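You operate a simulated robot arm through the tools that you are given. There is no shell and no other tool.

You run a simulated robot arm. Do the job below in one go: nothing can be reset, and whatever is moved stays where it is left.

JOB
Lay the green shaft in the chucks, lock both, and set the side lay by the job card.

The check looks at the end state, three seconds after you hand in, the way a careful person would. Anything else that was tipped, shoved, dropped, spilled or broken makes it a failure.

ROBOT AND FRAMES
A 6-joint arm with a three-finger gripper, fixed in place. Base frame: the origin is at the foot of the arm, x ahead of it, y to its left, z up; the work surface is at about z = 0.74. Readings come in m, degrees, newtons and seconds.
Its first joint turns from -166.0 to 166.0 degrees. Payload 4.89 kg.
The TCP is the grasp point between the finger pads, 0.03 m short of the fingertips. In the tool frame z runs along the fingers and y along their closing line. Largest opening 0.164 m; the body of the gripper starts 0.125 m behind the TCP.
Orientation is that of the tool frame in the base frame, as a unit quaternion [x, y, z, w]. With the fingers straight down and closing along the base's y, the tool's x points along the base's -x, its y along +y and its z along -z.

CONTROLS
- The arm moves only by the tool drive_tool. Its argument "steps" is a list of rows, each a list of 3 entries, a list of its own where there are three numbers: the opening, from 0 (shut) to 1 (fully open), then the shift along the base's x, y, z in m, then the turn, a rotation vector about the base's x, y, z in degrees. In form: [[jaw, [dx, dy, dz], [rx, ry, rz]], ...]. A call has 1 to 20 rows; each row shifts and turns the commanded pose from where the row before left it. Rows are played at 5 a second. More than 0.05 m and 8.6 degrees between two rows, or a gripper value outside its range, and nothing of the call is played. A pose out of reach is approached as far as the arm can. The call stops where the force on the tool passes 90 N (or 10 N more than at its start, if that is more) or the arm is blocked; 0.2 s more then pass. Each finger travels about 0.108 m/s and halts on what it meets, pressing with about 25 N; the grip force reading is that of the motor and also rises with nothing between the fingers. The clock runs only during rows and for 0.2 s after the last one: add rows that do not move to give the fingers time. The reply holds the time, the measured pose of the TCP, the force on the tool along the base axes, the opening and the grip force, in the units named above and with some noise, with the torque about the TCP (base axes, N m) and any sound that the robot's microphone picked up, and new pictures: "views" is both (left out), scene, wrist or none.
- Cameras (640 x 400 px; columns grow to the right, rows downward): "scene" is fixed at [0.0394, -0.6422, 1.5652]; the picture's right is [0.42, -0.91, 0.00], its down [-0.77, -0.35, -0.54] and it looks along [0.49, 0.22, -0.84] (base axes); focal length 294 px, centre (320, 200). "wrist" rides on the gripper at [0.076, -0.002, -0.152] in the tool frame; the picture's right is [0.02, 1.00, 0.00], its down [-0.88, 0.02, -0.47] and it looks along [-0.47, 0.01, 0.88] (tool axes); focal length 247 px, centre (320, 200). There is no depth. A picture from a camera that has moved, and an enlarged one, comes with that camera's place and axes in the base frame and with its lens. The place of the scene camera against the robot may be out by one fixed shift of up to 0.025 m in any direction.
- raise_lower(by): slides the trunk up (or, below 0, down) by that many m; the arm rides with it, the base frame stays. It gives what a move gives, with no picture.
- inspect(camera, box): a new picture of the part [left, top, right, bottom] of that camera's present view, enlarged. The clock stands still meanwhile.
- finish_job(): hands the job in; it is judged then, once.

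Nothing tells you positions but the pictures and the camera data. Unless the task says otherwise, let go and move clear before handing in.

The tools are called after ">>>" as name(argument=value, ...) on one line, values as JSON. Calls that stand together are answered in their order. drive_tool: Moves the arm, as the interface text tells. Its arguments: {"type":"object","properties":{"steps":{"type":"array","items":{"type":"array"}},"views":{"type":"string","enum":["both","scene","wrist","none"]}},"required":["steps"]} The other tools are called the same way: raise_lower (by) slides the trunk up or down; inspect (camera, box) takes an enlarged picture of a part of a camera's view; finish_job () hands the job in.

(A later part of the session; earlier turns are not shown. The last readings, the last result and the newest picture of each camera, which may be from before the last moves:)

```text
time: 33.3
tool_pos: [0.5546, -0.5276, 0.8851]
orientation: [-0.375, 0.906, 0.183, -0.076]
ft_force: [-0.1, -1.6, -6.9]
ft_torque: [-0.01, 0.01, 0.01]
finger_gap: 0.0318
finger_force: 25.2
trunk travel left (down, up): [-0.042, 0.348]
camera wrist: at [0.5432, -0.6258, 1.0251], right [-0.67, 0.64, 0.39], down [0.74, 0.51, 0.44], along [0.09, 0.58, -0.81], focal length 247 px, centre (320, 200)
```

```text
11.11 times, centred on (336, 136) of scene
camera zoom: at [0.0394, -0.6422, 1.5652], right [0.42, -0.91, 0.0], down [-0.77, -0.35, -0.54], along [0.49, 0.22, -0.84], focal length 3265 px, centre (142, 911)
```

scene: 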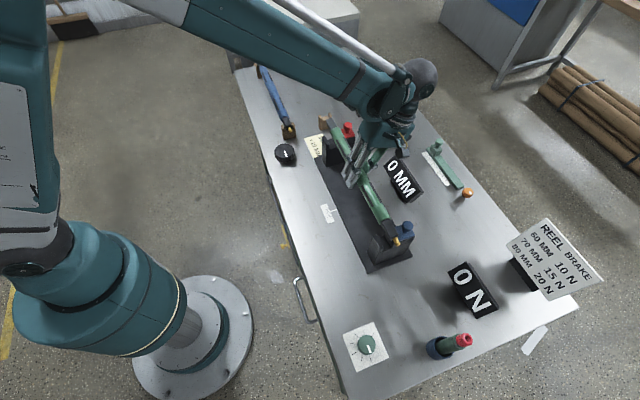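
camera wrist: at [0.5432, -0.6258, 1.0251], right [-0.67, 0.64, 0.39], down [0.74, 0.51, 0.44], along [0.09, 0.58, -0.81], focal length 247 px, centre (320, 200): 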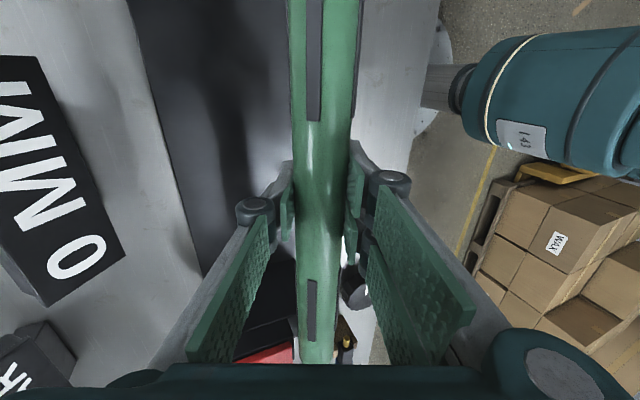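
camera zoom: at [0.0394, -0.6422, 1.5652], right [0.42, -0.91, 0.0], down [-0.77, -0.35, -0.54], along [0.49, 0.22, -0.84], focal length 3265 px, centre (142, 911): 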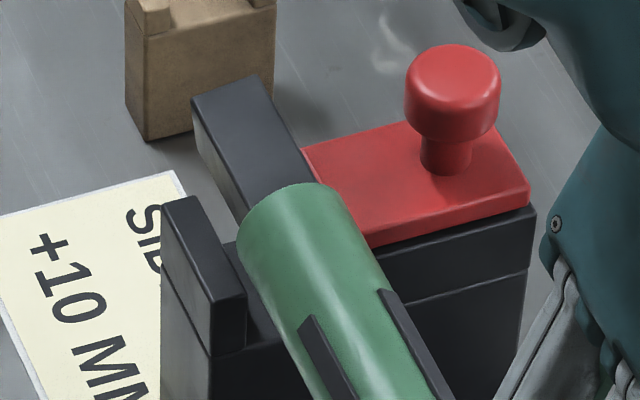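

The journals now lie over the open slots, between lid and cheek. I'll lower in small trunk steps, watching force and torque.

>>> raise_lower(by=-0.008)

>>> inspect(camera="scene", box=[380, 222, 408, 250])

>>> inspect(camera="scene", box=[322, 118, 350, 154])

```text
time: 33.9
tool_pos: [0.5539, -0.5275, 0.8774]
orientation: [-0.375, 0.906, 0.184, -0.077]
ft_force: [-0.1, -0.1, -7.9]
ft_torque: [0.02, 0.0, 0.0]
finger_gap: 0.0316
finger_force: 24.9
trunk travel left (down, up): [-0.034, 0.356]
```

```text
14.29 times, centred on (394, 236) of scene
camera zoom: at [0.0394, -0.6422, 1.5652], right [0.42, -0.91, 0.0], down [-0.77, -0.35, -0.54], along [0.49, 0.22, -0.84], focal length 4198 px, centre (-737, -314)
```

zoom: 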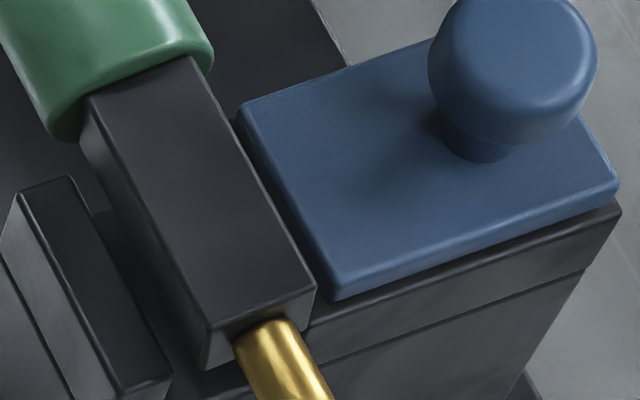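

```text
11.11 times, centred on (336, 136) of scene
camera zoom: at [0.0394, -0.6422, 1.5652], right [0.42, -0.91, 0.0], down [-0.77, -0.35, -0.54], along [0.49, 0.22, -0.84], focal length 3265 px, centre (142, 911)
```

zoom: 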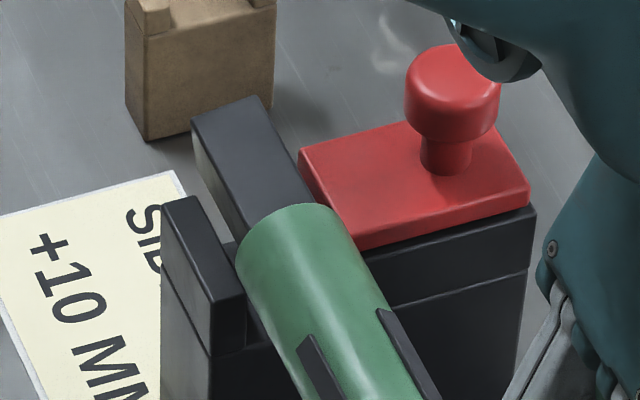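

>>> raise_lower(by=-0.003)

>>> raise_lower(by=-0.003)

>>> inspect(camera="scene", box=[376, 226, 408, 258])

>>> inspect(camera="scene", box=[322, 118, 350, 154])

```text
time: 34.4
tool_pos: [0.5541, -0.5277, 0.8736]
orientation: [-0.375, 0.906, 0.184, -0.076]
ft_force: [-0.4, 1.3, -6.0]
ft_torque: [0.04, 0.01, 0.01]
finger_gap: 0.0317
finger_force: 24.5
trunk travel left (down, up): [-0.031, 0.359]
```

```text
time: 34.9
tool_pos: [0.5547, -0.5272, 0.8723]
orientation: [-0.375, 0.905, 0.184, -0.076]
ft_force: [0.3, 0.5, -6.3]
ft_torque: [0.01, 0.0, 0.01]
finger_gap: 0.0318
finger_force: 25.4
trunk travel left (down, up): [-0.028, 0.362]
```

```text
12.50 times, centred on (392, 242) of scene
camera zoom: at [0.0394, -0.6422, 1.5652], right [0.42, -0.91, 0.0], down [-0.77, -0.35, -0.54], along [0.49, 0.22, -0.84], focal length 3673 px, centre (-580, -325)
```

zoom: 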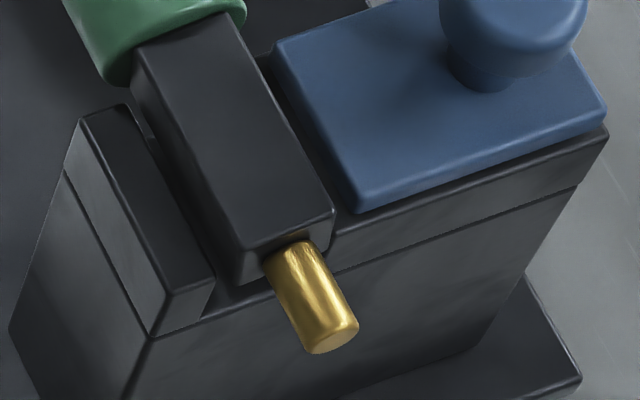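

```text
11.11 times, centred on (336, 136) of scene
camera zoom: at [0.0394, -0.6422, 1.5652], right [0.42, -0.91, 0.0], down [-0.77, -0.35, -0.54], along [0.49, 0.22, -0.84], focal length 3265 px, centre (142, 911)
```

zoom: 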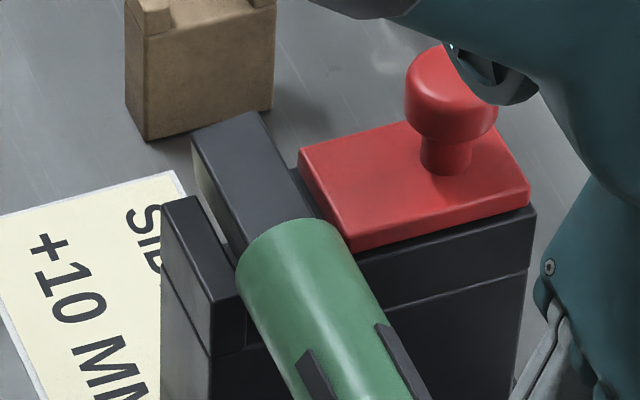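

No contact, and the journals are starting between the cheek and the block. I'll keep going.

>>> raise_lower(by=-0.004)

>>> raise_lower(by=-0.003)

>>> inspect(camera="scene", box=[376, 226, 408, 258])

>>> inspect(camera="scene", box=[322, 122, 350, 158])

```text
time: 35.4
tool_pos: [0.5544, -0.5273, 0.8675]
orientation: [-0.375, 0.906, 0.183, -0.075]
ft_force: [0.2, 0.3, -6.3]
ft_torque: [0.02, 0.0, 0.03]
finger_gap: 0.0316
finger_force: 25.2
trunk travel left (down, up): [-0.024, 0.366]
```

```text
time: 36.0
tool_pos: [0.5554, -0.5282, 0.8649]
orientation: [-0.375, 0.906, 0.183, -0.076]
ft_force: [0.5, 0.2, -6.6]
ft_torque: [0.02, 0.05, 0.02]
finger_gap: 0.0316
finger_force: 25.5
trunk travel left (down, up): [-0.021, 0.369]
```

```text
12.50 times, centred on (392, 242) of scene
camera zoom: at [0.0394, -0.6422, 1.5652], right [0.42, -0.91, 0.0], down [-0.77, -0.35, -0.54], along [0.49, 0.22, -0.84], focal length 3673 px, centre (-580, -325)
```

zoom: 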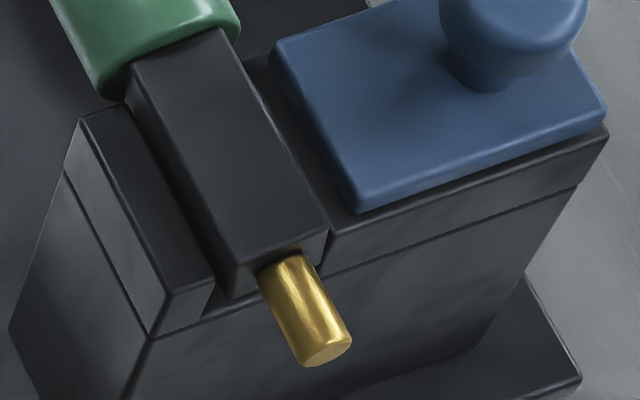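

```text
11.11 times, centred on (336, 140) of scene
camera zoom: at [0.0394, -0.6422, 1.5652], right [0.42, -0.91, 0.0], down [-0.77, -0.35, -0.54], along [0.49, 0.22, -0.84], focal length 3265 px, centre (142, 867)
```

zoom: 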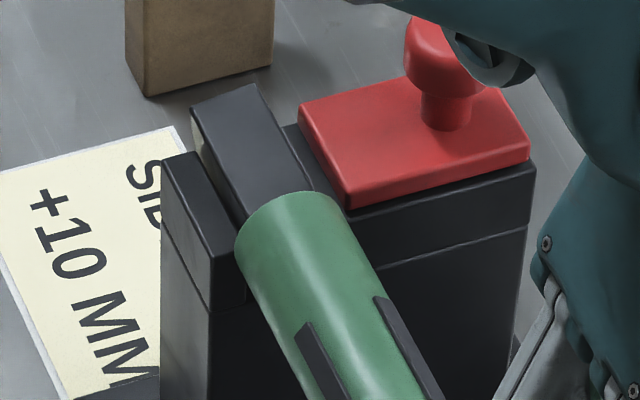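

>>> raise_lower(by=-0.003)

>>> raise_lower(by=-0.003)

>>> inspect(camera="scene", box=[380, 234, 404, 258])

```text
time: 36.5
tool_pos: [0.5537, -0.5279, 0.8611]
orientation: [-0.375, 0.905, 0.184, -0.076]
ft_force: [0.1, 0.3, -7.0]
ft_torque: [0.01, 0.0, 0.01]
finger_gap: 0.0317
finger_force: 25.3
trunk travel left (down, up): [-0.018, 0.372]
```

```text
time: 37.0
tool_pos: [0.5542, -0.5281, 0.8588]
orientation: [-0.375, 0.905, 0.184, -0.076]
ft_force: [3.1, -3.5, -7.3]
ft_torque: [0.04, 0.03, 0.04]
finger_gap: 0.0317
finger_force: 25.0
trunk travel left (down, up): [-0.015, 0.375]
```

```text
16.00 times, centred on (392, 246) of scene
camera zoom: at [0.0394, -0.6422, 1.5652], right [0.42, -0.91, 0.0], down [-0.77, -0.35, -0.54], along [0.49, 0.22, -0.84], focal length 4702 px, centre (-832, -536)
```

zoom: 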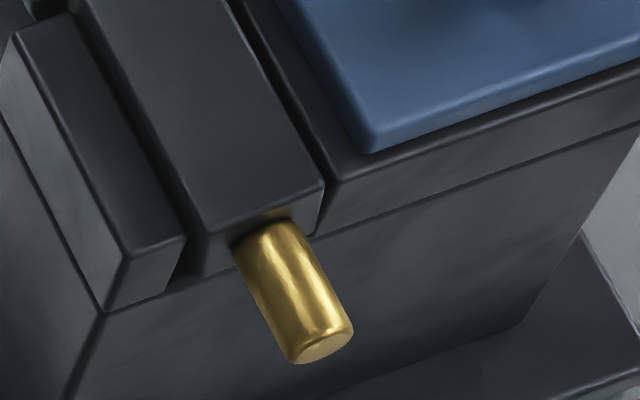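

The journals are in both slots and lightly touching the cheeks. I'll ease 1.2 mm toward the lid side and continue down.

>>> drive_tool(steps=[[0, [0.0009, -0.0009, 0], [0, 0, 0]], [0, [0, 0, 0], [0, 0, 0]]], views="none")

>>> raise_lower(by=-0.003)

>>> raise_lower(by=-0.003)

>>> inspect(camera="scene", box=[380, 234, 404, 258])

>>> inspect(camera="scene", box=[322, 122, 350, 158])

```text
time: 37.6
tool_pos: [0.554, -0.5289, 0.8593]
orientation: [-0.375, 0.905, 0.184, -0.075]
ft_force: [0.3, 0.3, -6.9]
ft_torque: [0.02, -0.03, 0.02]
finger_gap: 0.0318
finger_force: 25.1
trunk travel left (down, up): [-0.015, 0.375]
```

```text
time: 38.1
tool_pos: [0.5546, -0.5279, 0.8555]
orientation: [-0.375, 0.906, 0.183, -0.076]
ft_force: [0.3, -0.1, -6.9]
ft_torque: [0.05, 0.01, -0.02]
finger_gap: 0.0313
finger_force: 25.2
trunk travel left (down, up): [-0.012, 0.378]
```

```text
time: 38.6
tool_pos: [0.555, -0.528, 0.8522]
orientation: [-0.375, 0.906, 0.183, -0.076]
ft_force: [-0.5, 0.0, -6.8]
ft_torque: [0.04, 0.01, -0.02]
finger_gap: 0.0315
finger_force: 24.5
trunk travel left (down, up): [-0.009, 0.381]
```

```text
16.00 times, centred on (392, 246) of scene
camera zoom: at [0.0394, -0.6422, 1.5652], right [0.42, -0.91, 0.0], down [-0.77, -0.35, -0.54], along [0.49, 0.22, -0.84], focal length 4702 px, centre (-832, -536)
```

zoom: 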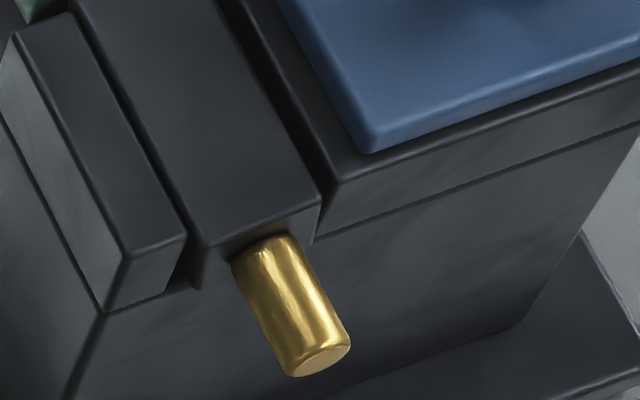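

```text
11.11 times, centred on (336, 140) of scene
camera zoom: at [0.0394, -0.6422, 1.5652], right [0.42, -0.91, 0.0], down [-0.77, -0.35, -0.54], along [0.49, 0.22, -0.84], focal length 3265 px, centre (142, 867)
```

zoom: 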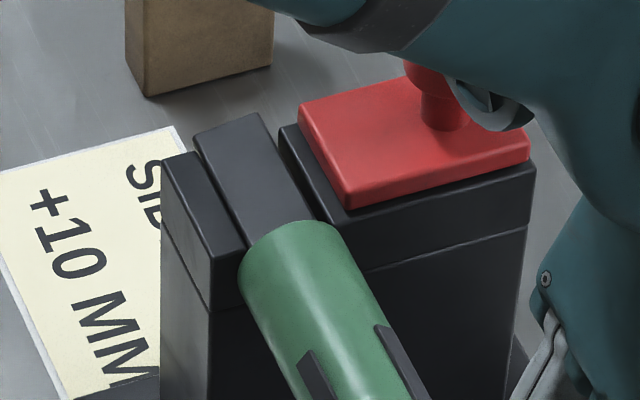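

>>> raise_lower(by=-0.003)

>>> raise_lower(by=-0.002)

>>> inspect(camera="scene", box=[380, 234, 404, 258])

>>> inspect(camera="scene", box=[300, 60, 460, 260])

```text
time: 39.2
tool_pos: [0.5544, -0.5287, 0.849]
orientation: [-0.375, 0.905, 0.183, -0.076]
ft_force: [1.2, -2.9, -5.1]
ft_torque: [0.01, 0.08, 0.01]
finger_gap: 0.0313
finger_force: 25.0
trunk travel left (down, up): [-0.006, 0.384]
```

```text
time: 39.7
tool_pos: [0.5556, -0.5273, 0.8481]
orientation: [-0.374, 0.906, 0.184, -0.076]
ft_force: [7.3, -7.3, 19.8]
ft_torque: [0.14, 0.09, -0.04]
finger_gap: 0.0319
finger_force: 24.7
trunk travel left (down, up): [-0.004, 0.386]
```

```text
16.00 times, centred on (392, 246) of scene
camera zoom: at [0.0394, -0.6422, 1.5652], right [0.42, -0.91, 0.0], down [-0.77, -0.35, -0.54], along [0.49, 0.22, -0.84], focal length 4702 px, centre (-832, -536)
```

zoom: 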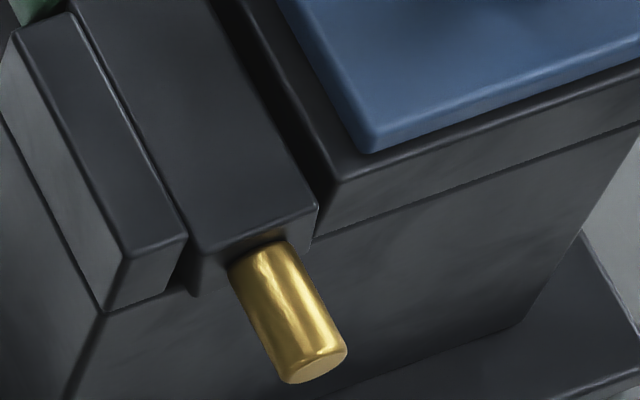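

```text
2.00 times, centred on (380, 160) of scene
camera zoom: at [0.0394, -0.6422, 1.5652], right [0.42, -0.91, 0.0], down [-0.77, -0.35, -0.54], along [0.49, 0.22, -0.84], focal length 588 px, centre (200, 280)
```

zoom: 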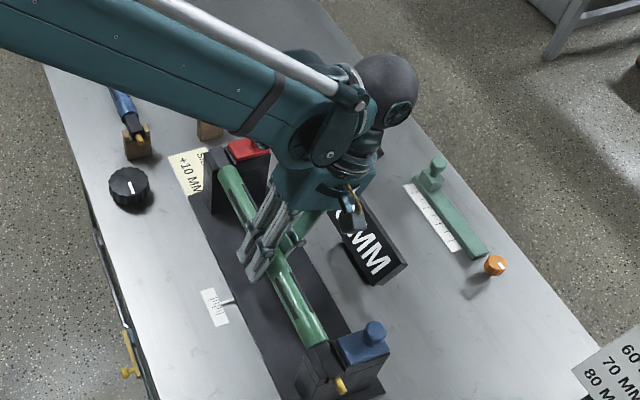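

The journals have reached the slot floors (upward force 27 N). I'll relieve that, then open the fingers a little so the shaft settles flat.

>>> raise_lower(by=0.001)

>>> drive_tool(steps=[[0.21, [0, 0, 0], [0, 0, 0]], [0.23, [0, 0, 0], [0, 0, 0]], [0.27, [0, 0, 0], [0, 0, 0]], [0.32, [0, 0, 0], [0, 0, 0]], [0.36, [0, 0, 0], [0, 0, 0]], [0.36, [0, 0, 0], [0, 0, 0]]])

>>> inspect(camera="scene", box=[380, 234, 404, 258])

>>> inspect(camera="scene", box=[322, 122, 350, 158])

```text
time: 40.2
tool_pos: [0.554, -0.5286, 0.8491]
orientation: [-0.376, 0.905, 0.183, -0.076]
ft_force: [2.7, -3.4, 6.0]
ft_torque: [0.17, 0.02, -0.02]
finger_gap: 0.0319
finger_force: 24.7
trunk travel left (down, up): [-0.005, 0.385]
```

```text
time: 41.6
tool_pos: [0.5554, -0.5286, 0.8486]
orientation: [-0.375, 0.906, 0.182, -0.077]
ft_force: [0.1, 0.1, 0.1]
ft_torque: [-0.02, -0.05, 0.01]
finger_gap: 0.0589
finger_force: 0.1
trunk travel left (down, up): [-0.005, 0.385]
camera wrist: at [0.5438, -0.6266, 0.9882], right [-0.67, 0.64, 0.39], down [0.74, 0.51, 0.44], along [0.09, 0.58, -0.81], focal length 247 px, centre (320, 200)
```

scene: 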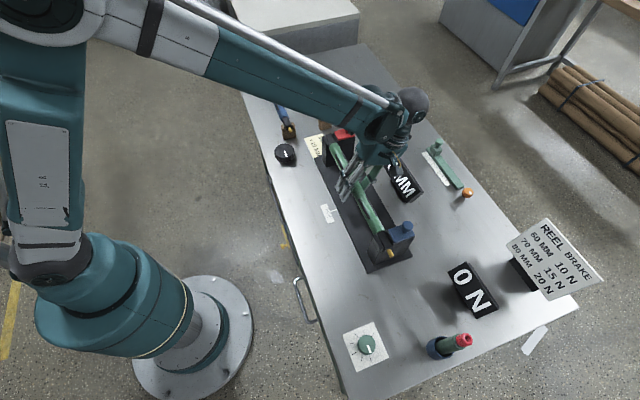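
wrist: 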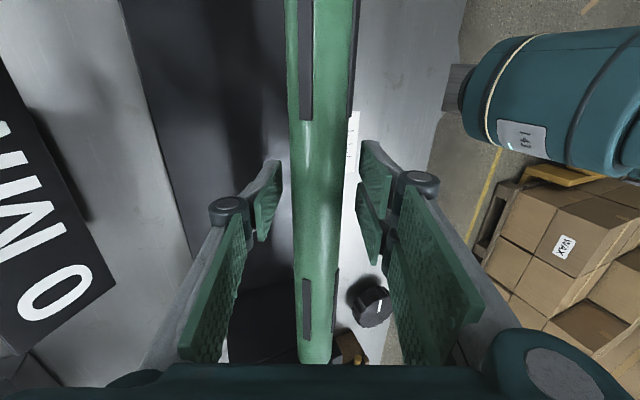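

```text
16.00 times, centred on (392, 246) of scene
camera zoom: at [0.0394, -0.6422, 1.5652], right [0.42, -0.91, 0.0], down [-0.77, -0.35, -0.54], along [0.49, 0.22, -0.84], focal length 4702 px, centre (-832, -536)
```

zoom: 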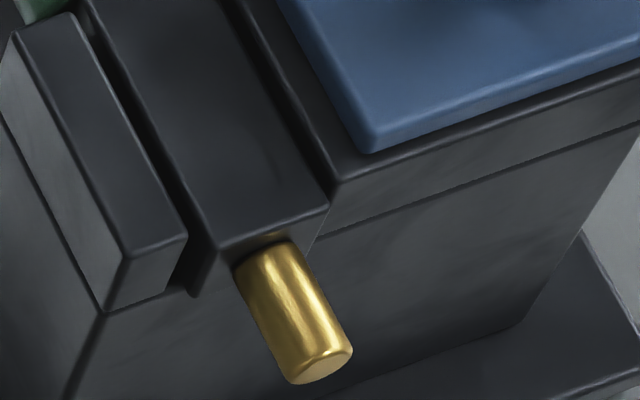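

```text
11.11 times, centred on (336, 140) of scene
camera zoom: at [0.0394, -0.6422, 1.5652], right [0.42, -0.91, 0.0], down [-0.77, -0.35, -0.54], along [0.49, 0.22, -0.84], focal length 3265 px, centre (142, 867)
```

zoom: 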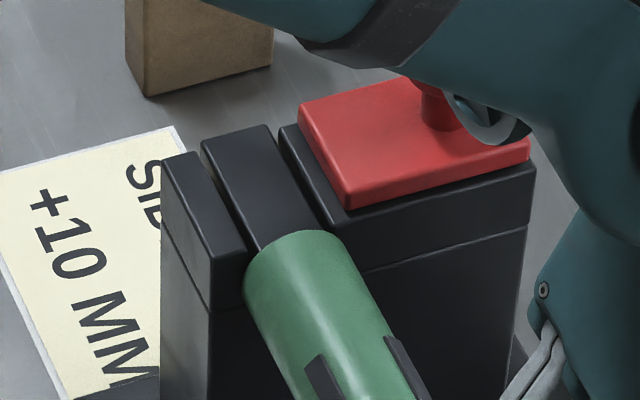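

The shaft has settled flat in both slots. I'll back out along the finger direction.

>>> drive_tool(steps=[[0.36, [0.0055, -0.0055, 0.0185], [0, 0, 0]], [0.36, [0.011, -0.011, 0.037], [0, 0, 0]], [0.36, [0.011, -0.011, 0.037], [0, 0, 0]], [0.36, [0.011, -0.011, 0.037], [0, 0, 0]], [0.36, [0, 0, 0.03], [0, 0, 0]], [0.36, [0, 0, 0], [-5, -5, 0]], [0.36, [0, 0, 0], [-5, -5, 0]], [0.36, [0, 0, 0], [-5, -5, 0]], [0.36, [0, 0, 0], [0, 0, 0]]])

>>> inspect(camera="scene", box=[300, 110, 440, 280])

```text
time: 43.6
tool_pos: [0.594, -0.5671, 1.0085]
orientation: [-0.383, 0.924, 0.012, -0.005]
ft_force: [-0.1, 0.0, -0.4]
ft_torque: [0.03, 0.03, 0.01]
finger_gap: 0.0588
finger_force: 0.1
trunk travel left (down, up): [-0.005, 0.385]
camera wrist: at [0.5441, -0.6262, 1.1602], right [-0.72, 0.69, 0.03], down [0.62, 0.63, 0.47], along [0.31, 0.36, -0.88], focal length 247 px, centre (320, 200)
```

scene: 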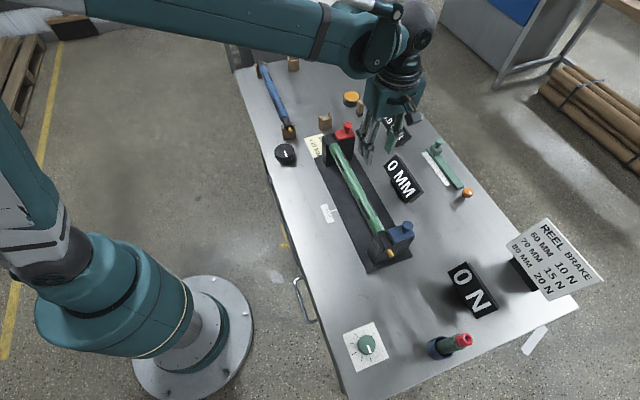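
wrist: 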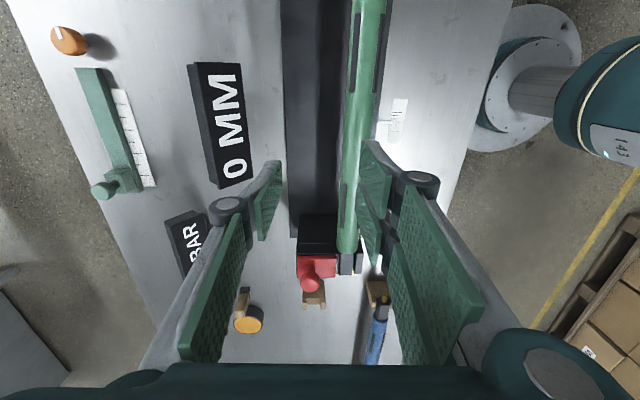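

```text
2.35 times, centred on (370, 195) of scene
camera zoom: at [0.0394, -0.6422, 1.5652], right [0.42, -0.91, 0.0], down [-0.77, -0.35, -0.54], along [0.49, 0.22, -0.84], focal length 691 px, centre (202, 212)
```

zoom: 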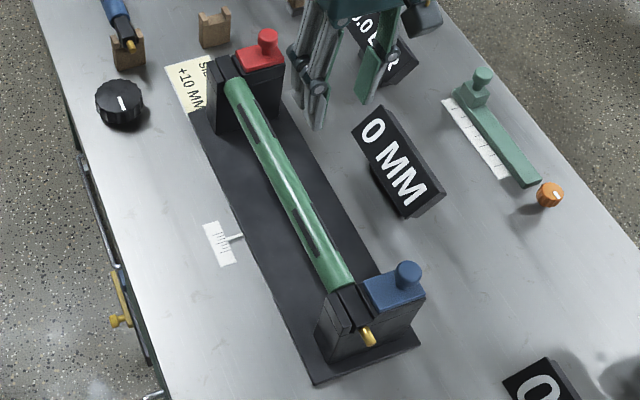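

The shaft lies in both chucks. Next I'll restore the trunk height, straighten the tool, and move above the red lid's knob.

>>> raise_lower(by=0.145)

>>> drive_tool(steps=[[0.5, [0.03, 0.028, -0.02], [-1.1, -1.1, 0]], [0.5, [0.03, 0.028, -0.03], [0, 0, 0]], [0.5, [0.03, 0.028, -0.03], [0, 0, 0]], [0.5, [0.03, 0.028, -0.03], [0, 0, 0]], [0.5, [0.021, 0.019, -0.03], [0, 0, 0]], [0.5, [0, 0, 0], [0, 0, 0]], [0.5, [0, 0, 0], [0, 0, 0]]])

>>> inspect(camera="wrist", box=[240, 120, 400, 245])

```text
time: 45.3
tool_pos: [0.5936, -0.5664, 1.1533]
orientation: [-0.383, 0.924, 0.013, -0.005]
ft_force: [0.7, 0.1, 0.1]
ft_torque: [0.03, 0.0, 0.01]
finger_gap: 0.0592
finger_force: 0.0
trunk travel left (down, up): [-0.15, 0.24]
```

```text
refused: row 2 steps farther than a row can; nothing moved
```

```text
3.20 times, centred on (320, 182) of wrist
camera zoom: at [0.5441, -0.6262, 1.3051], right [-0.72, 0.69, 0.03], down [0.62, 0.63, 0.47], along [0.31, 0.36, -0.88], focal length 790 px, centre (320, 256)
```

zoom: 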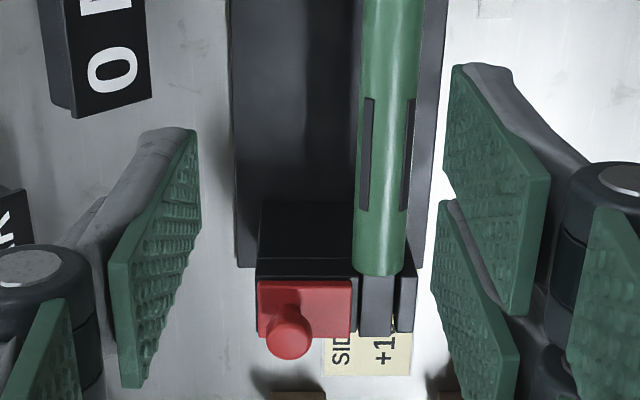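

>>> drive_tool(steps=[[0.5, [0.0235, 0.0218, -0.0233], [-1.1, -1.1, 0]], [0.5, [0.0235, 0.0218, -0.0233], [0, 0, 0]], [0.5, [0.0235, 0.0218, -0.0233], [0, 0, 0]], [0.5, [0.0235, 0.0218, -0.0233], [0, 0, 0]], [0.5, [0.0235, 0.0218, -0.0233], [0, 0, 0]], [0.5, [0.0235, 0.0218, -0.0233], [0, 0, 0]], [0.5, [0, 0, 0], [0, 0, 0]], [0.5, [0, 0, 0], [0, 0, 0]]])

>>> inspect(camera="wrist", box=[240, 130, 400, 255])

```text
time: 47.1
tool_pos: [0.734, -0.4376, 1.0141]
orientation: [-0.383, 0.924, 0.001, 0.0]
ft_force: [0.4, -0.1, -1.0]
ft_torque: [0.01, 0.11, 0.0]
finger_gap: 0.0819
finger_force: 0.0
trunk travel left (down, up): [-0.15, 0.24]
camera wrist: at [0.6818, -0.4939, 1.1661], right [-0.72, 0.69, 0.0], down [0.61, 0.64, 0.47], along [0.33, 0.34, -0.88], focal length 247 px, centre (320, 200)
```

scene: 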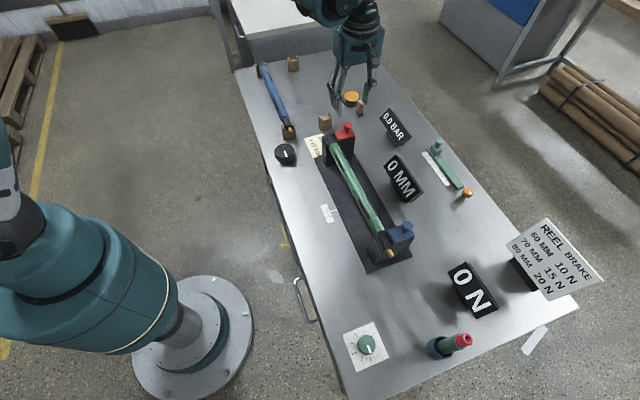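
wrist: 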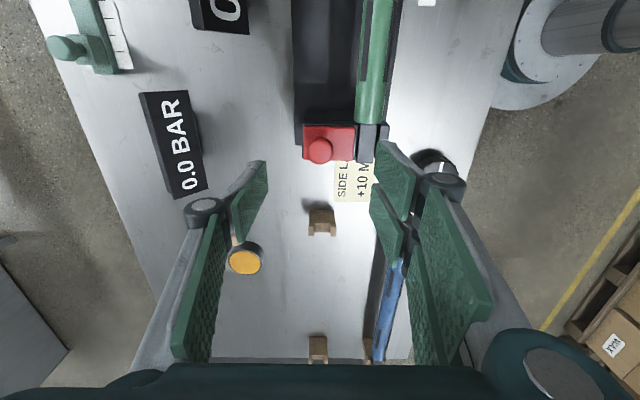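

```text
3.20 times, centred on (320, 192) of wrist
camera zoom: at [0.6818, -0.4939, 1.1661], right [-0.72, 0.69, 0.0], down [0.61, 0.64, 0.47], along [0.33, 0.34, -0.88], focal length 790 px, centre (320, 224)
```

zoom: 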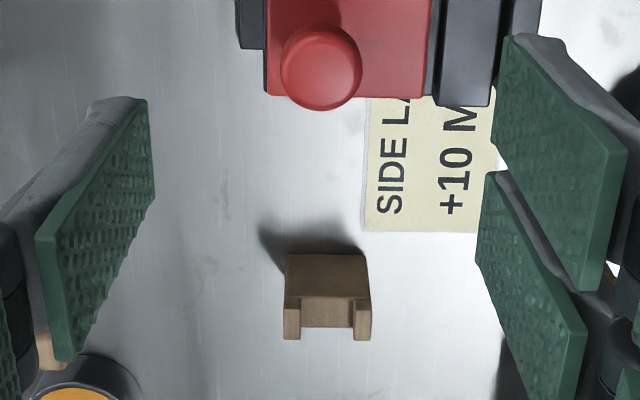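

The TCP is directly above the red knob. I'll go down so the fingertips straddle it just above the lid, and close.

>>> drive_tool(steps=[[0.5, [0.001, 0, -0.035], [0, 0, 0]], [0.5, [0, 0, -0.035], [0, 0, 0]], [0.5, [0, 0, -0.025], [0, 0, 0]], [0.5, [0, 0, 0], [0, 0, 0]]])

>>> inspect(camera="scene", box=[310, 90, 390, 160])

```text
time: 48.1
tool_pos: [0.7377, -0.4373, 0.9196]
orientation: [-0.383, 0.924, 0.001, 0.0]
ft_force: [0.6, 0.2, 0.1]
ft_torque: [0.0, 0.05, -0.01]
finger_gap: 0.0817
finger_force: 0.1
trunk travel left (down, up): [-0.15, 0.24]
camera wrist: at [0.6842, -0.4932, 1.0717], right [-0.72, 0.69, 0.0], down [0.61, 0.64, 0.47], along [0.33, 0.34, -0.88], focal length 247 px, centre (320, 200)
```

scene: 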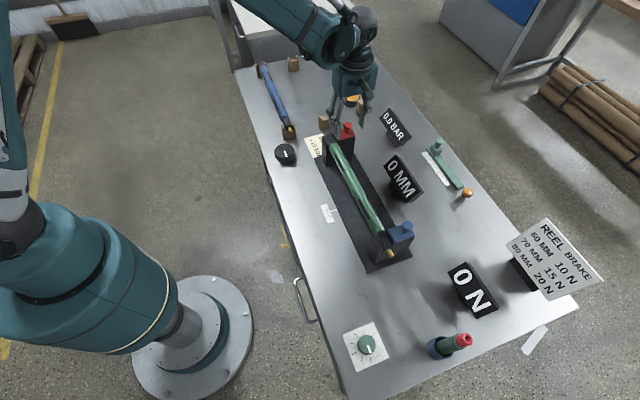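
wrist: 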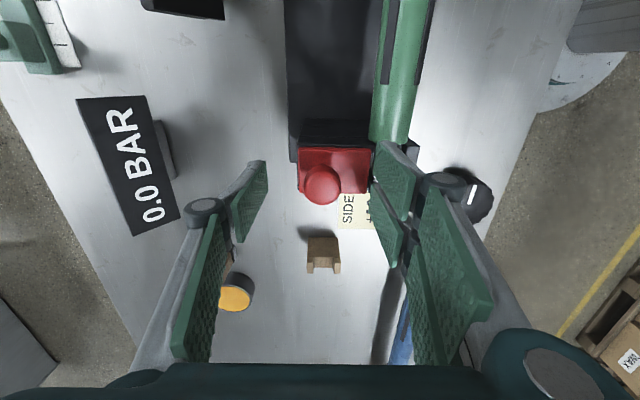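

```text
5.71 times, centred on (350, 125) of scene
camera zoom: at [0.0394, -0.6422, 1.5652], right [0.42, -0.91, 0.0], down [-0.77, -0.35, -0.54], along [0.49, 0.22, -0.84], focal length 1679 px, centre (149, 629)
```

zoom: 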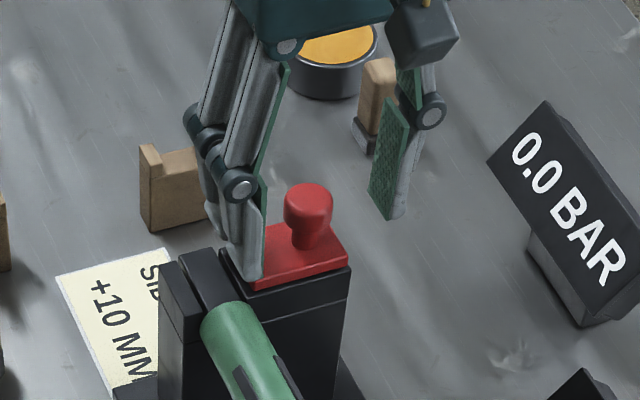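

>>> drive_tool(steps=[[0.5, [0, 0, -0.006], [0, 0, 0]], [0.35, [0, 0, 0], [0, 0, 0]], [0.2, [0, 0, 0], [0, 0, 0]], [0.1, [0, 0, 0], [0, 0, 0]], [0.1, [0, 0, 0], [0, 0, 0]], [0.1, [0, 0, 0], [0, 0, 0]]])

>>> inspect(camera="scene", box=[310, 90, 390, 160])

```text
time: 49.5
tool_pos: [0.7364, -0.4354, 0.9141]
orientation: [-0.383, 0.924, 0.001, 0.0]
ft_force: [-16.1, 12.7, -12.9]
ft_torque: [0.12, 0.29, 0.08]
finger_gap: 0.0262
finger_force: 44.9
trunk travel left (down, up): [-0.15, 0.24]
camera wrist: at [0.6833, -0.4922, 1.0657], right [-0.72, 0.69, 0.0], down [0.61, 0.64, 0.47], along [0.33, 0.34, -0.88], focal length 247 px, centre (320, 200)
```

scene: 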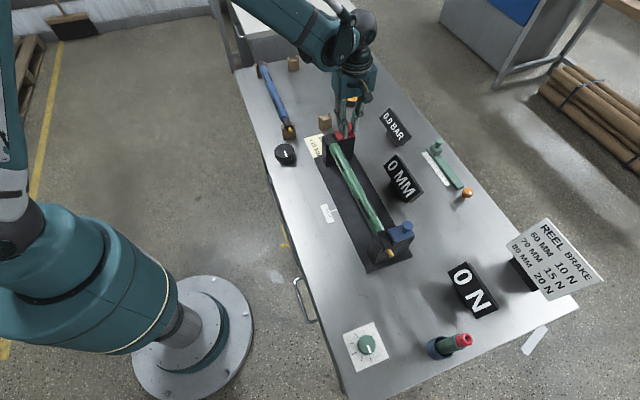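
wrist: 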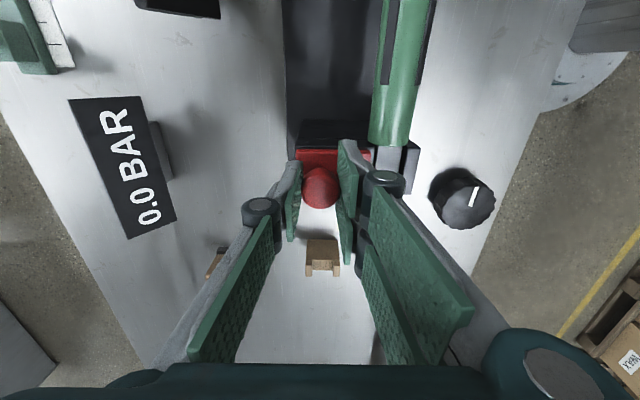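

```text
5.71 times, centred on (350, 125) of scene
camera zoom: at [0.0394, -0.6422, 1.5652], right [0.42, -0.91, 0.0], down [-0.77, -0.35, -0.54], along [0.49, 0.22, -0.84], focal length 1679 px, centre (149, 629)
```

zoom: 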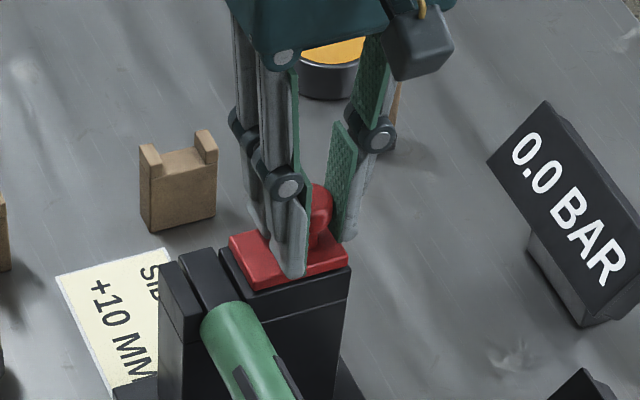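

The knob is gripped, with some side load toward the robot. I'll slide it toward the slot in small steps.

>>> drive_tool(steps=[[0.1, [-0.0028, 0.0028, 0], [0, 0, 0]], [0.1, [-0.0028, 0.0028, 0], [0, 0, 0]], [0.1, [-0.0028, 0.0028, 0], [0, 0, 0]], [0.1, [0, 0, 0], [0, 0, 0]]])

>>> inspect(camera="scene", box=[310, 90, 390, 160])

```text
time: 50.5
tool_pos: [0.7264, -0.4276, 0.9141]
orientation: [-0.383, 0.924, 0.001, 0.0]
ft_force: [7.7, 4.2, 9.4]
ft_torque: [0.2, -0.24, 0.02]
finger_gap: 0.0263
finger_force: 45.0
trunk travel left (down, up): [-0.15, 0.24]
camera wrist: at [0.6747, -0.4838, 1.0657], right [-0.72, 0.69, 0.0], down [0.61, 0.64, 0.47], along [0.33, 0.34, -0.88], focal length 247 px, centre (320, 200)
```

scene: 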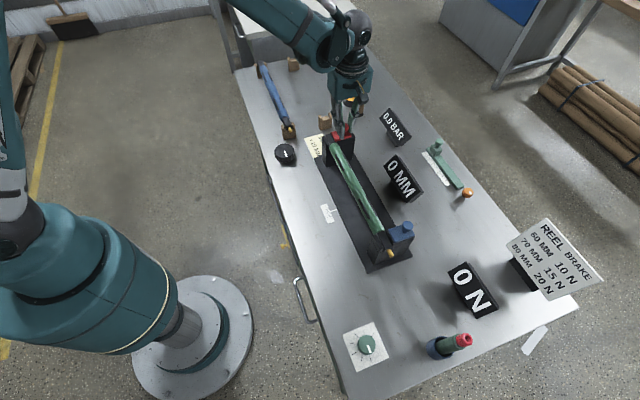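
wrist: 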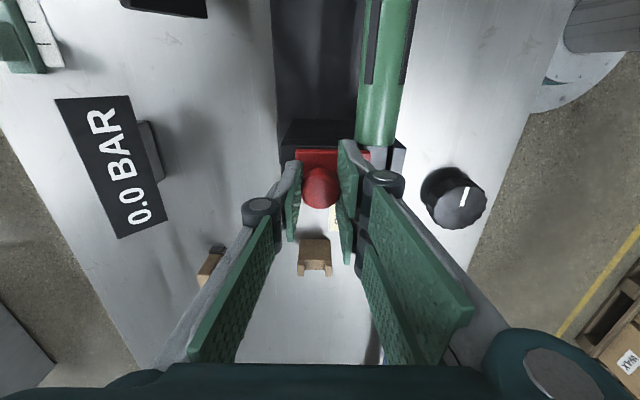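

```text
5.71 times, centred on (350, 125) of scene
camera zoom: at [0.0394, -0.6422, 1.5652], right [0.42, -0.91, 0.0], down [-0.77, -0.35, -0.54], along [0.49, 0.22, -0.84], focal length 1679 px, centre (149, 629)
```

zoom: 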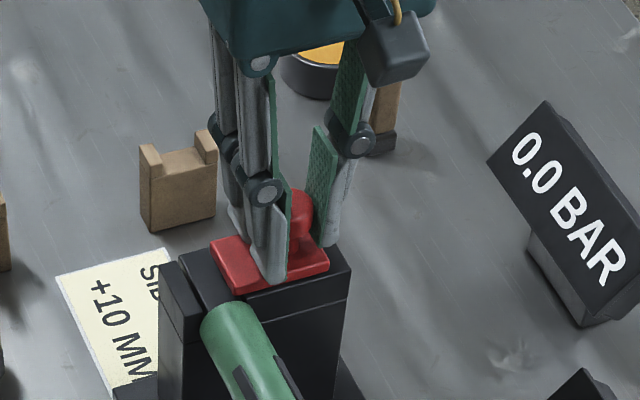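

The lid slides. I'll continue until it meets its stop.

>>> drive_tool(steps=[[0.1, [-0.0028, 0.0028, 0], [0, 0, 0]], [0.1, [-0.0028, 0.0028, 0], [0, 0, 0]], [0.1, [-0.0028, 0.0028, 0], [0, 0, 0]], [0.1, [-0.0028, 0.0028, 0], [0, 0, 0]], [0.1, [0, 0, 0], [0, 0, 0]]])

>>> inspect(camera="scene", box=[310, 90, 390, 160])

```text
time: 51.7
tool_pos: [0.7172, -0.4155, 0.9129]
orientation: [-0.383, 0.924, 0.001, 0.0]
ft_force: [8.2, 6.4, 28.2]
ft_torque: [0.17, -0.15, -0.03]
finger_gap: 0.026
finger_force: 45.3
trunk travel left (down, up): [-0.15, 0.24]
camera wrist: at [0.6632, -0.4724, 1.0656], right [-0.72, 0.69, 0.0], down [0.61, 0.64, 0.47], along [0.33, 0.34, -0.88], focal length 247 px, centre (320, 200)
```

scene: 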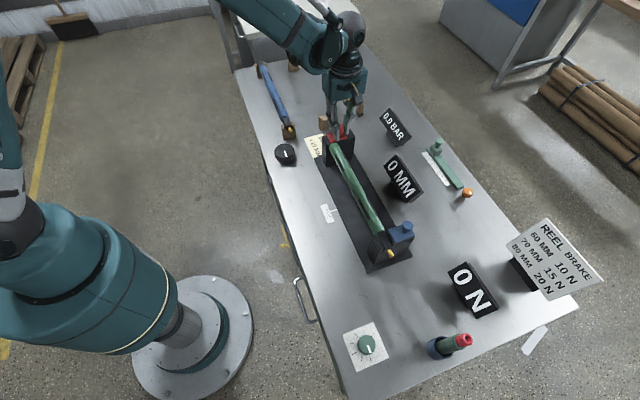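
wrist: 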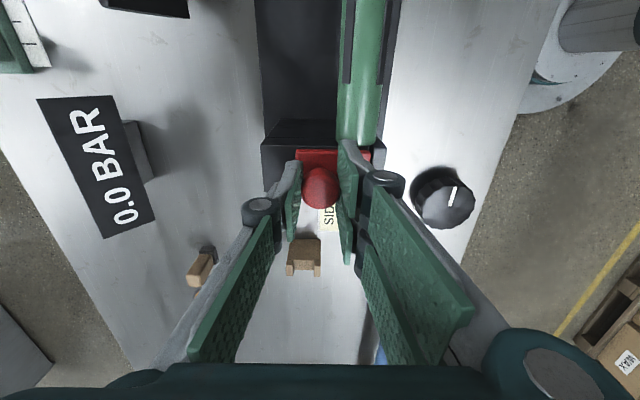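

```text
5.71 times, centred on (350, 125) of scene
camera zoom: at [0.0394, -0.6422, 1.5652], right [0.42, -0.91, 0.0], down [-0.77, -0.35, -0.54], along [0.49, 0.22, -0.84], focal length 1679 px, centre (149, 629)
```

zoom: 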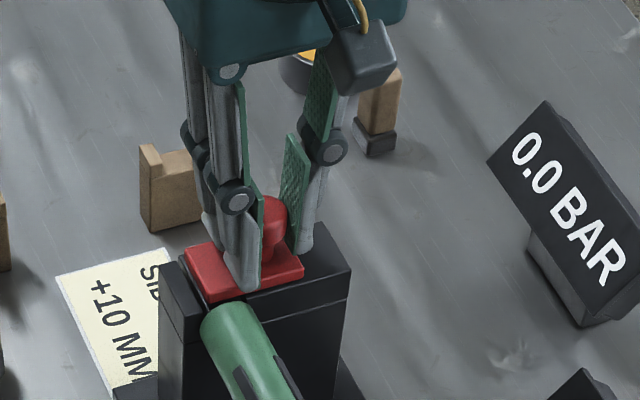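

>>> drive_tool(steps=[[0.1, [-0.0025, 0.0031, 0.001], [0, 0, 0]], [0.1, [-0.0028, 0.0028, 0], [0, 0, 0]], [0.1, [-0.0028, 0.0028, 0], [0, 0, 0]], [0.1, [0, 0, 0], [0, 0, 0]]], views="wrist")

>>> inspect(camera="scene", box=[310, 90, 390, 160])

```text
time: 52.7
tool_pos: [0.7074, -0.4079, 0.9125]
orientation: [-0.383, 0.924, 0.002, -0.001]
ft_force: [0.4, 2.7, -9.5]
ft_torque: [-0.01, -0.05, 0.0]
finger_gap: 0.0259
finger_force: 45.3
trunk travel left (down, up): [-0.15, 0.24]
camera wrist: at [0.6553, -0.4643, 1.0656], right [-0.72, 0.69, 0.0], down [0.61, 0.64, 0.47], along [0.33, 0.34, -0.88], focal length 247 px, centre (320, 200)
```

wrist: 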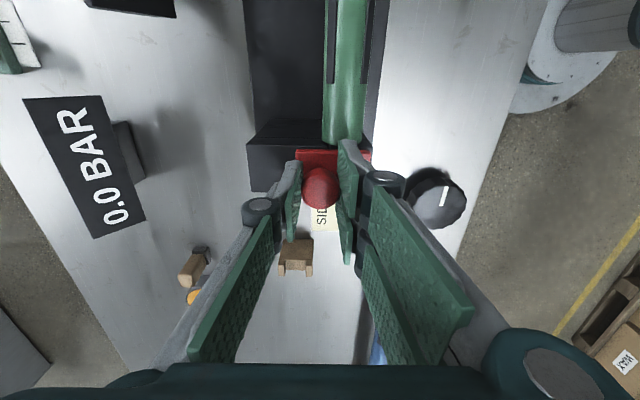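

```text
5.71 times, centred on (350, 125) of scene
camera zoom: at [0.0394, -0.6422, 1.5652], right [0.42, -0.91, 0.0], down [-0.77, -0.35, -0.54], along [0.49, 0.22, -0.84], focal length 1679 px, centre (149, 629)
```

zoom: 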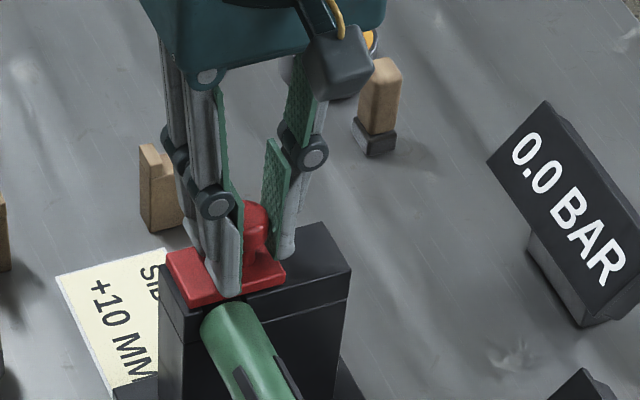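

>>> drive_tool(steps=[[0.1, [-0.0021, 0.0021, 0], [0, 0, 0]], [0.1, [-0.0021, 0.0021, 0], [0, 0, 0]], [0.1, [0, 0, 0], [0, 0, 0]]], views="none")

>>> inspect(camera="scene", box=[315, 110, 365, 160])

```text
time: 53.5
tool_pos: [0.7044, -0.4036, 0.9139]
orientation: [-0.383, 0.924, 0.001, -0.001]
ft_force: [10.7, -11.5, -12.2]
ft_torque: [-0.28, -0.09, -0.08]
finger_gap: 0.026
finger_force: 44.8
trunk travel left (down, up): [-0.15, 0.24]
```

```text
8.00 times, centred on (340, 135) of scene
camera zoom: at [0.0394, -0.6422, 1.5652], right [0.42, -0.91, 0.0], down [-0.77, -0.35, -0.54], along [0.49, 0.22, -0.84], focal length 2351 px, centre (160, 720)
```

zoom: 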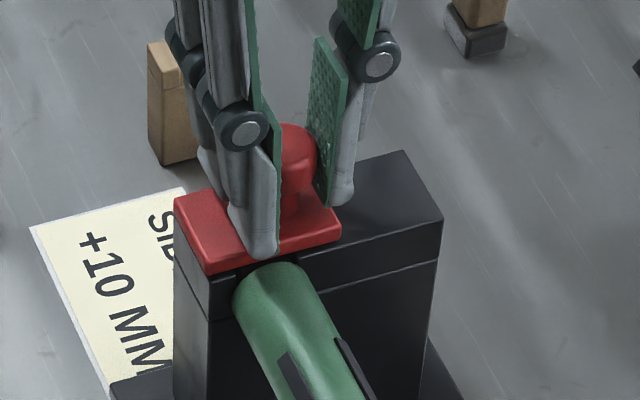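

Side resistance has risen to about 16 N with the lid flush over the cheek. I'll give it one more small nudge to confirm it is the stop, then release.

>>> drive_tool(steps=[[0.1, [-0.0011, 0.0011, 0], [0, 0, 0]], [0.1, [0, 0, 0], [0, 0, 0]]], views="none")

>>> drive_tool(steps=[[0.1, [0.0018, -0.0018, 0], [0, 0, 0]], [0.25, [0, 0, 0], [0, 0, 0]], [0.4, [0, 0, 0], [0, 0, 0]], [0.45, [0, 0, 0], [0, 0, 0]], [0.45, [0, 0, 0.03], [0, 0, 0]], [0.45, [0, 0, 0.04], [0, 0, 0]], [0.45, [0, 0, 0.04], [0, 0, 0]], [0.45, [0, 0, 0], [0, 0, 0]]])

>>> inspect(camera="scene", box=[315, 110, 365, 160])

```text
time: 54.1
tool_pos: [0.7045, -0.4034, 0.9131]
orientation: [-0.383, 0.924, 0.001, -0.001]
ft_force: [34.0, -37.1, 6.9]
ft_torque: [-0.72, -0.52, -0.19]
finger_gap: 0.0262
finger_force: 44.8
trunk travel left (down, up): [-0.15, 0.24]
```

```text
time: 55.9
tool_pos: [0.7038, -0.4041, 1.0205]
orientation: [-0.382, 0.924, 0.001, 0.0]
ft_force: [-0.7, -0.2, -0.3]
ft_torque: [-0.06, -0.06, -0.01]
finger_gap: 0.0741
finger_force: 0.1
trunk travel left (down, up): [-0.15, 0.24]
camera wrist: at [0.652, -0.4613, 1.1736], right [-0.72, 0.69, 0.0], down [0.61, 0.64, 0.47], along [0.33, 0.34, -0.88], focal length 247 px, centre (320, 200)
```

scene: 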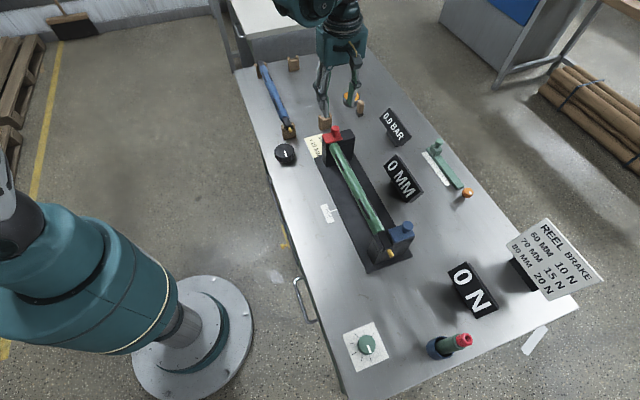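
wrist: 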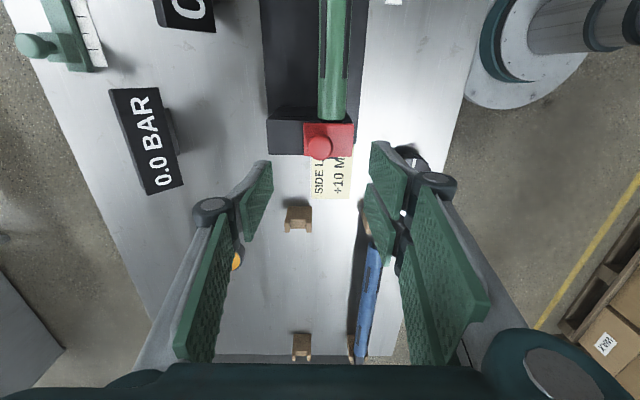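

```text
8.00 times, centred on (340, 135) of scene
camera zoom: at [0.0394, -0.6422, 1.5652], right [0.42, -0.91, 0.0], down [-0.77, -0.35, -0.54], along [0.49, 0.22, -0.84], focal length 2351 px, centre (160, 720)
```

zoom: 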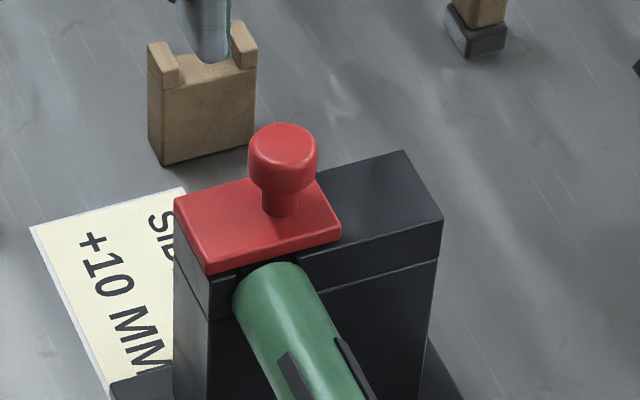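

The red chuck is locked, lid hard against its stop. I'll move above the blue knob.

>>> drive_tool(steps=[[0.5, [-0.0269, -0.0341, 0], [0, 0, 0]], [0.5, [-0.0269, -0.0341, 0], [0, 0, 0]], [0.5, [-0.0269, -0.0341, 0], [0, 0, 0]], [0.5, [-0.0269, -0.0341, 0], [0, 0, 0]], [0.5, [-0.0269, -0.0341, 0], [0, 0, 0]], [0.5, [-0.0269, -0.0341, 0], [0, 0, 0]], [0.5, [-0.0269, -0.0341, 0], [0, 0, 0]], [0.5, [-0.0269, -0.0341, 0], [0, 0, 0]], [0.5, [-0.0269, -0.0341, 0], [0, 0, 0]], [0.5, [0, 0, 0], [0, 0, 0]], [0.5, [0, 0, 0], [0, 0, 0]]])

>>> inspect(camera="wrist", box=[240, 100, 400, 225])

```text
time: 58.3
tool_pos: [0.4622, -0.7102, 1.0247]
orientation: [-0.383, 0.924, 0.001, 0.0]
ft_force: [0.5, -0.5, 0.1]
ft_torque: [0.07, -0.05, 0.02]
finger_gap: 0.0819
finger_force: 0.0
trunk travel left (down, up): [-0.15, 0.24]
camera wrist: at [0.4102, -0.7666, 1.1769], right [-0.72, 0.69, 0.0], down [0.61, 0.64, 0.47], along [0.33, 0.34, -0.88], focal length 247 px, centre (320, 200)
```

scene: 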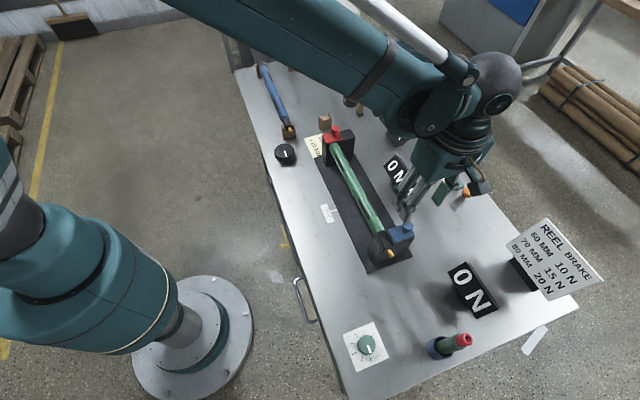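
wrist: 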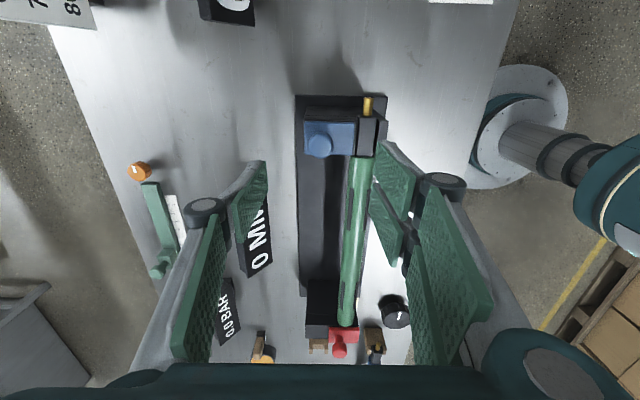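

```text
3.20 times, centred on (320, 162) of wrist
camera zoom: at [0.4102, -0.7666, 1.1769], right [-0.72, 0.69, 0.0], down [0.61, 0.64, 0.47], along [0.33, 0.34, -0.88], focal length 790 px, centre (320, 320)
```

zoom: 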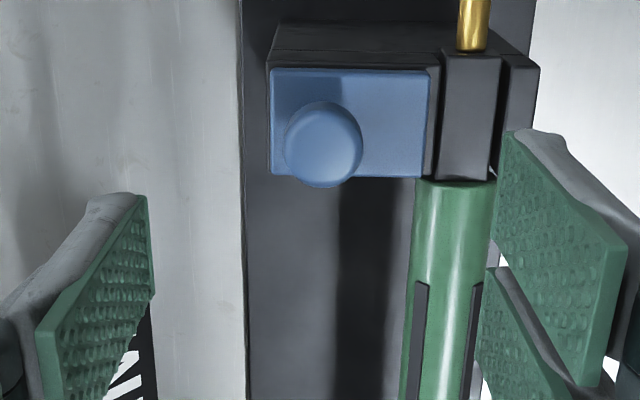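

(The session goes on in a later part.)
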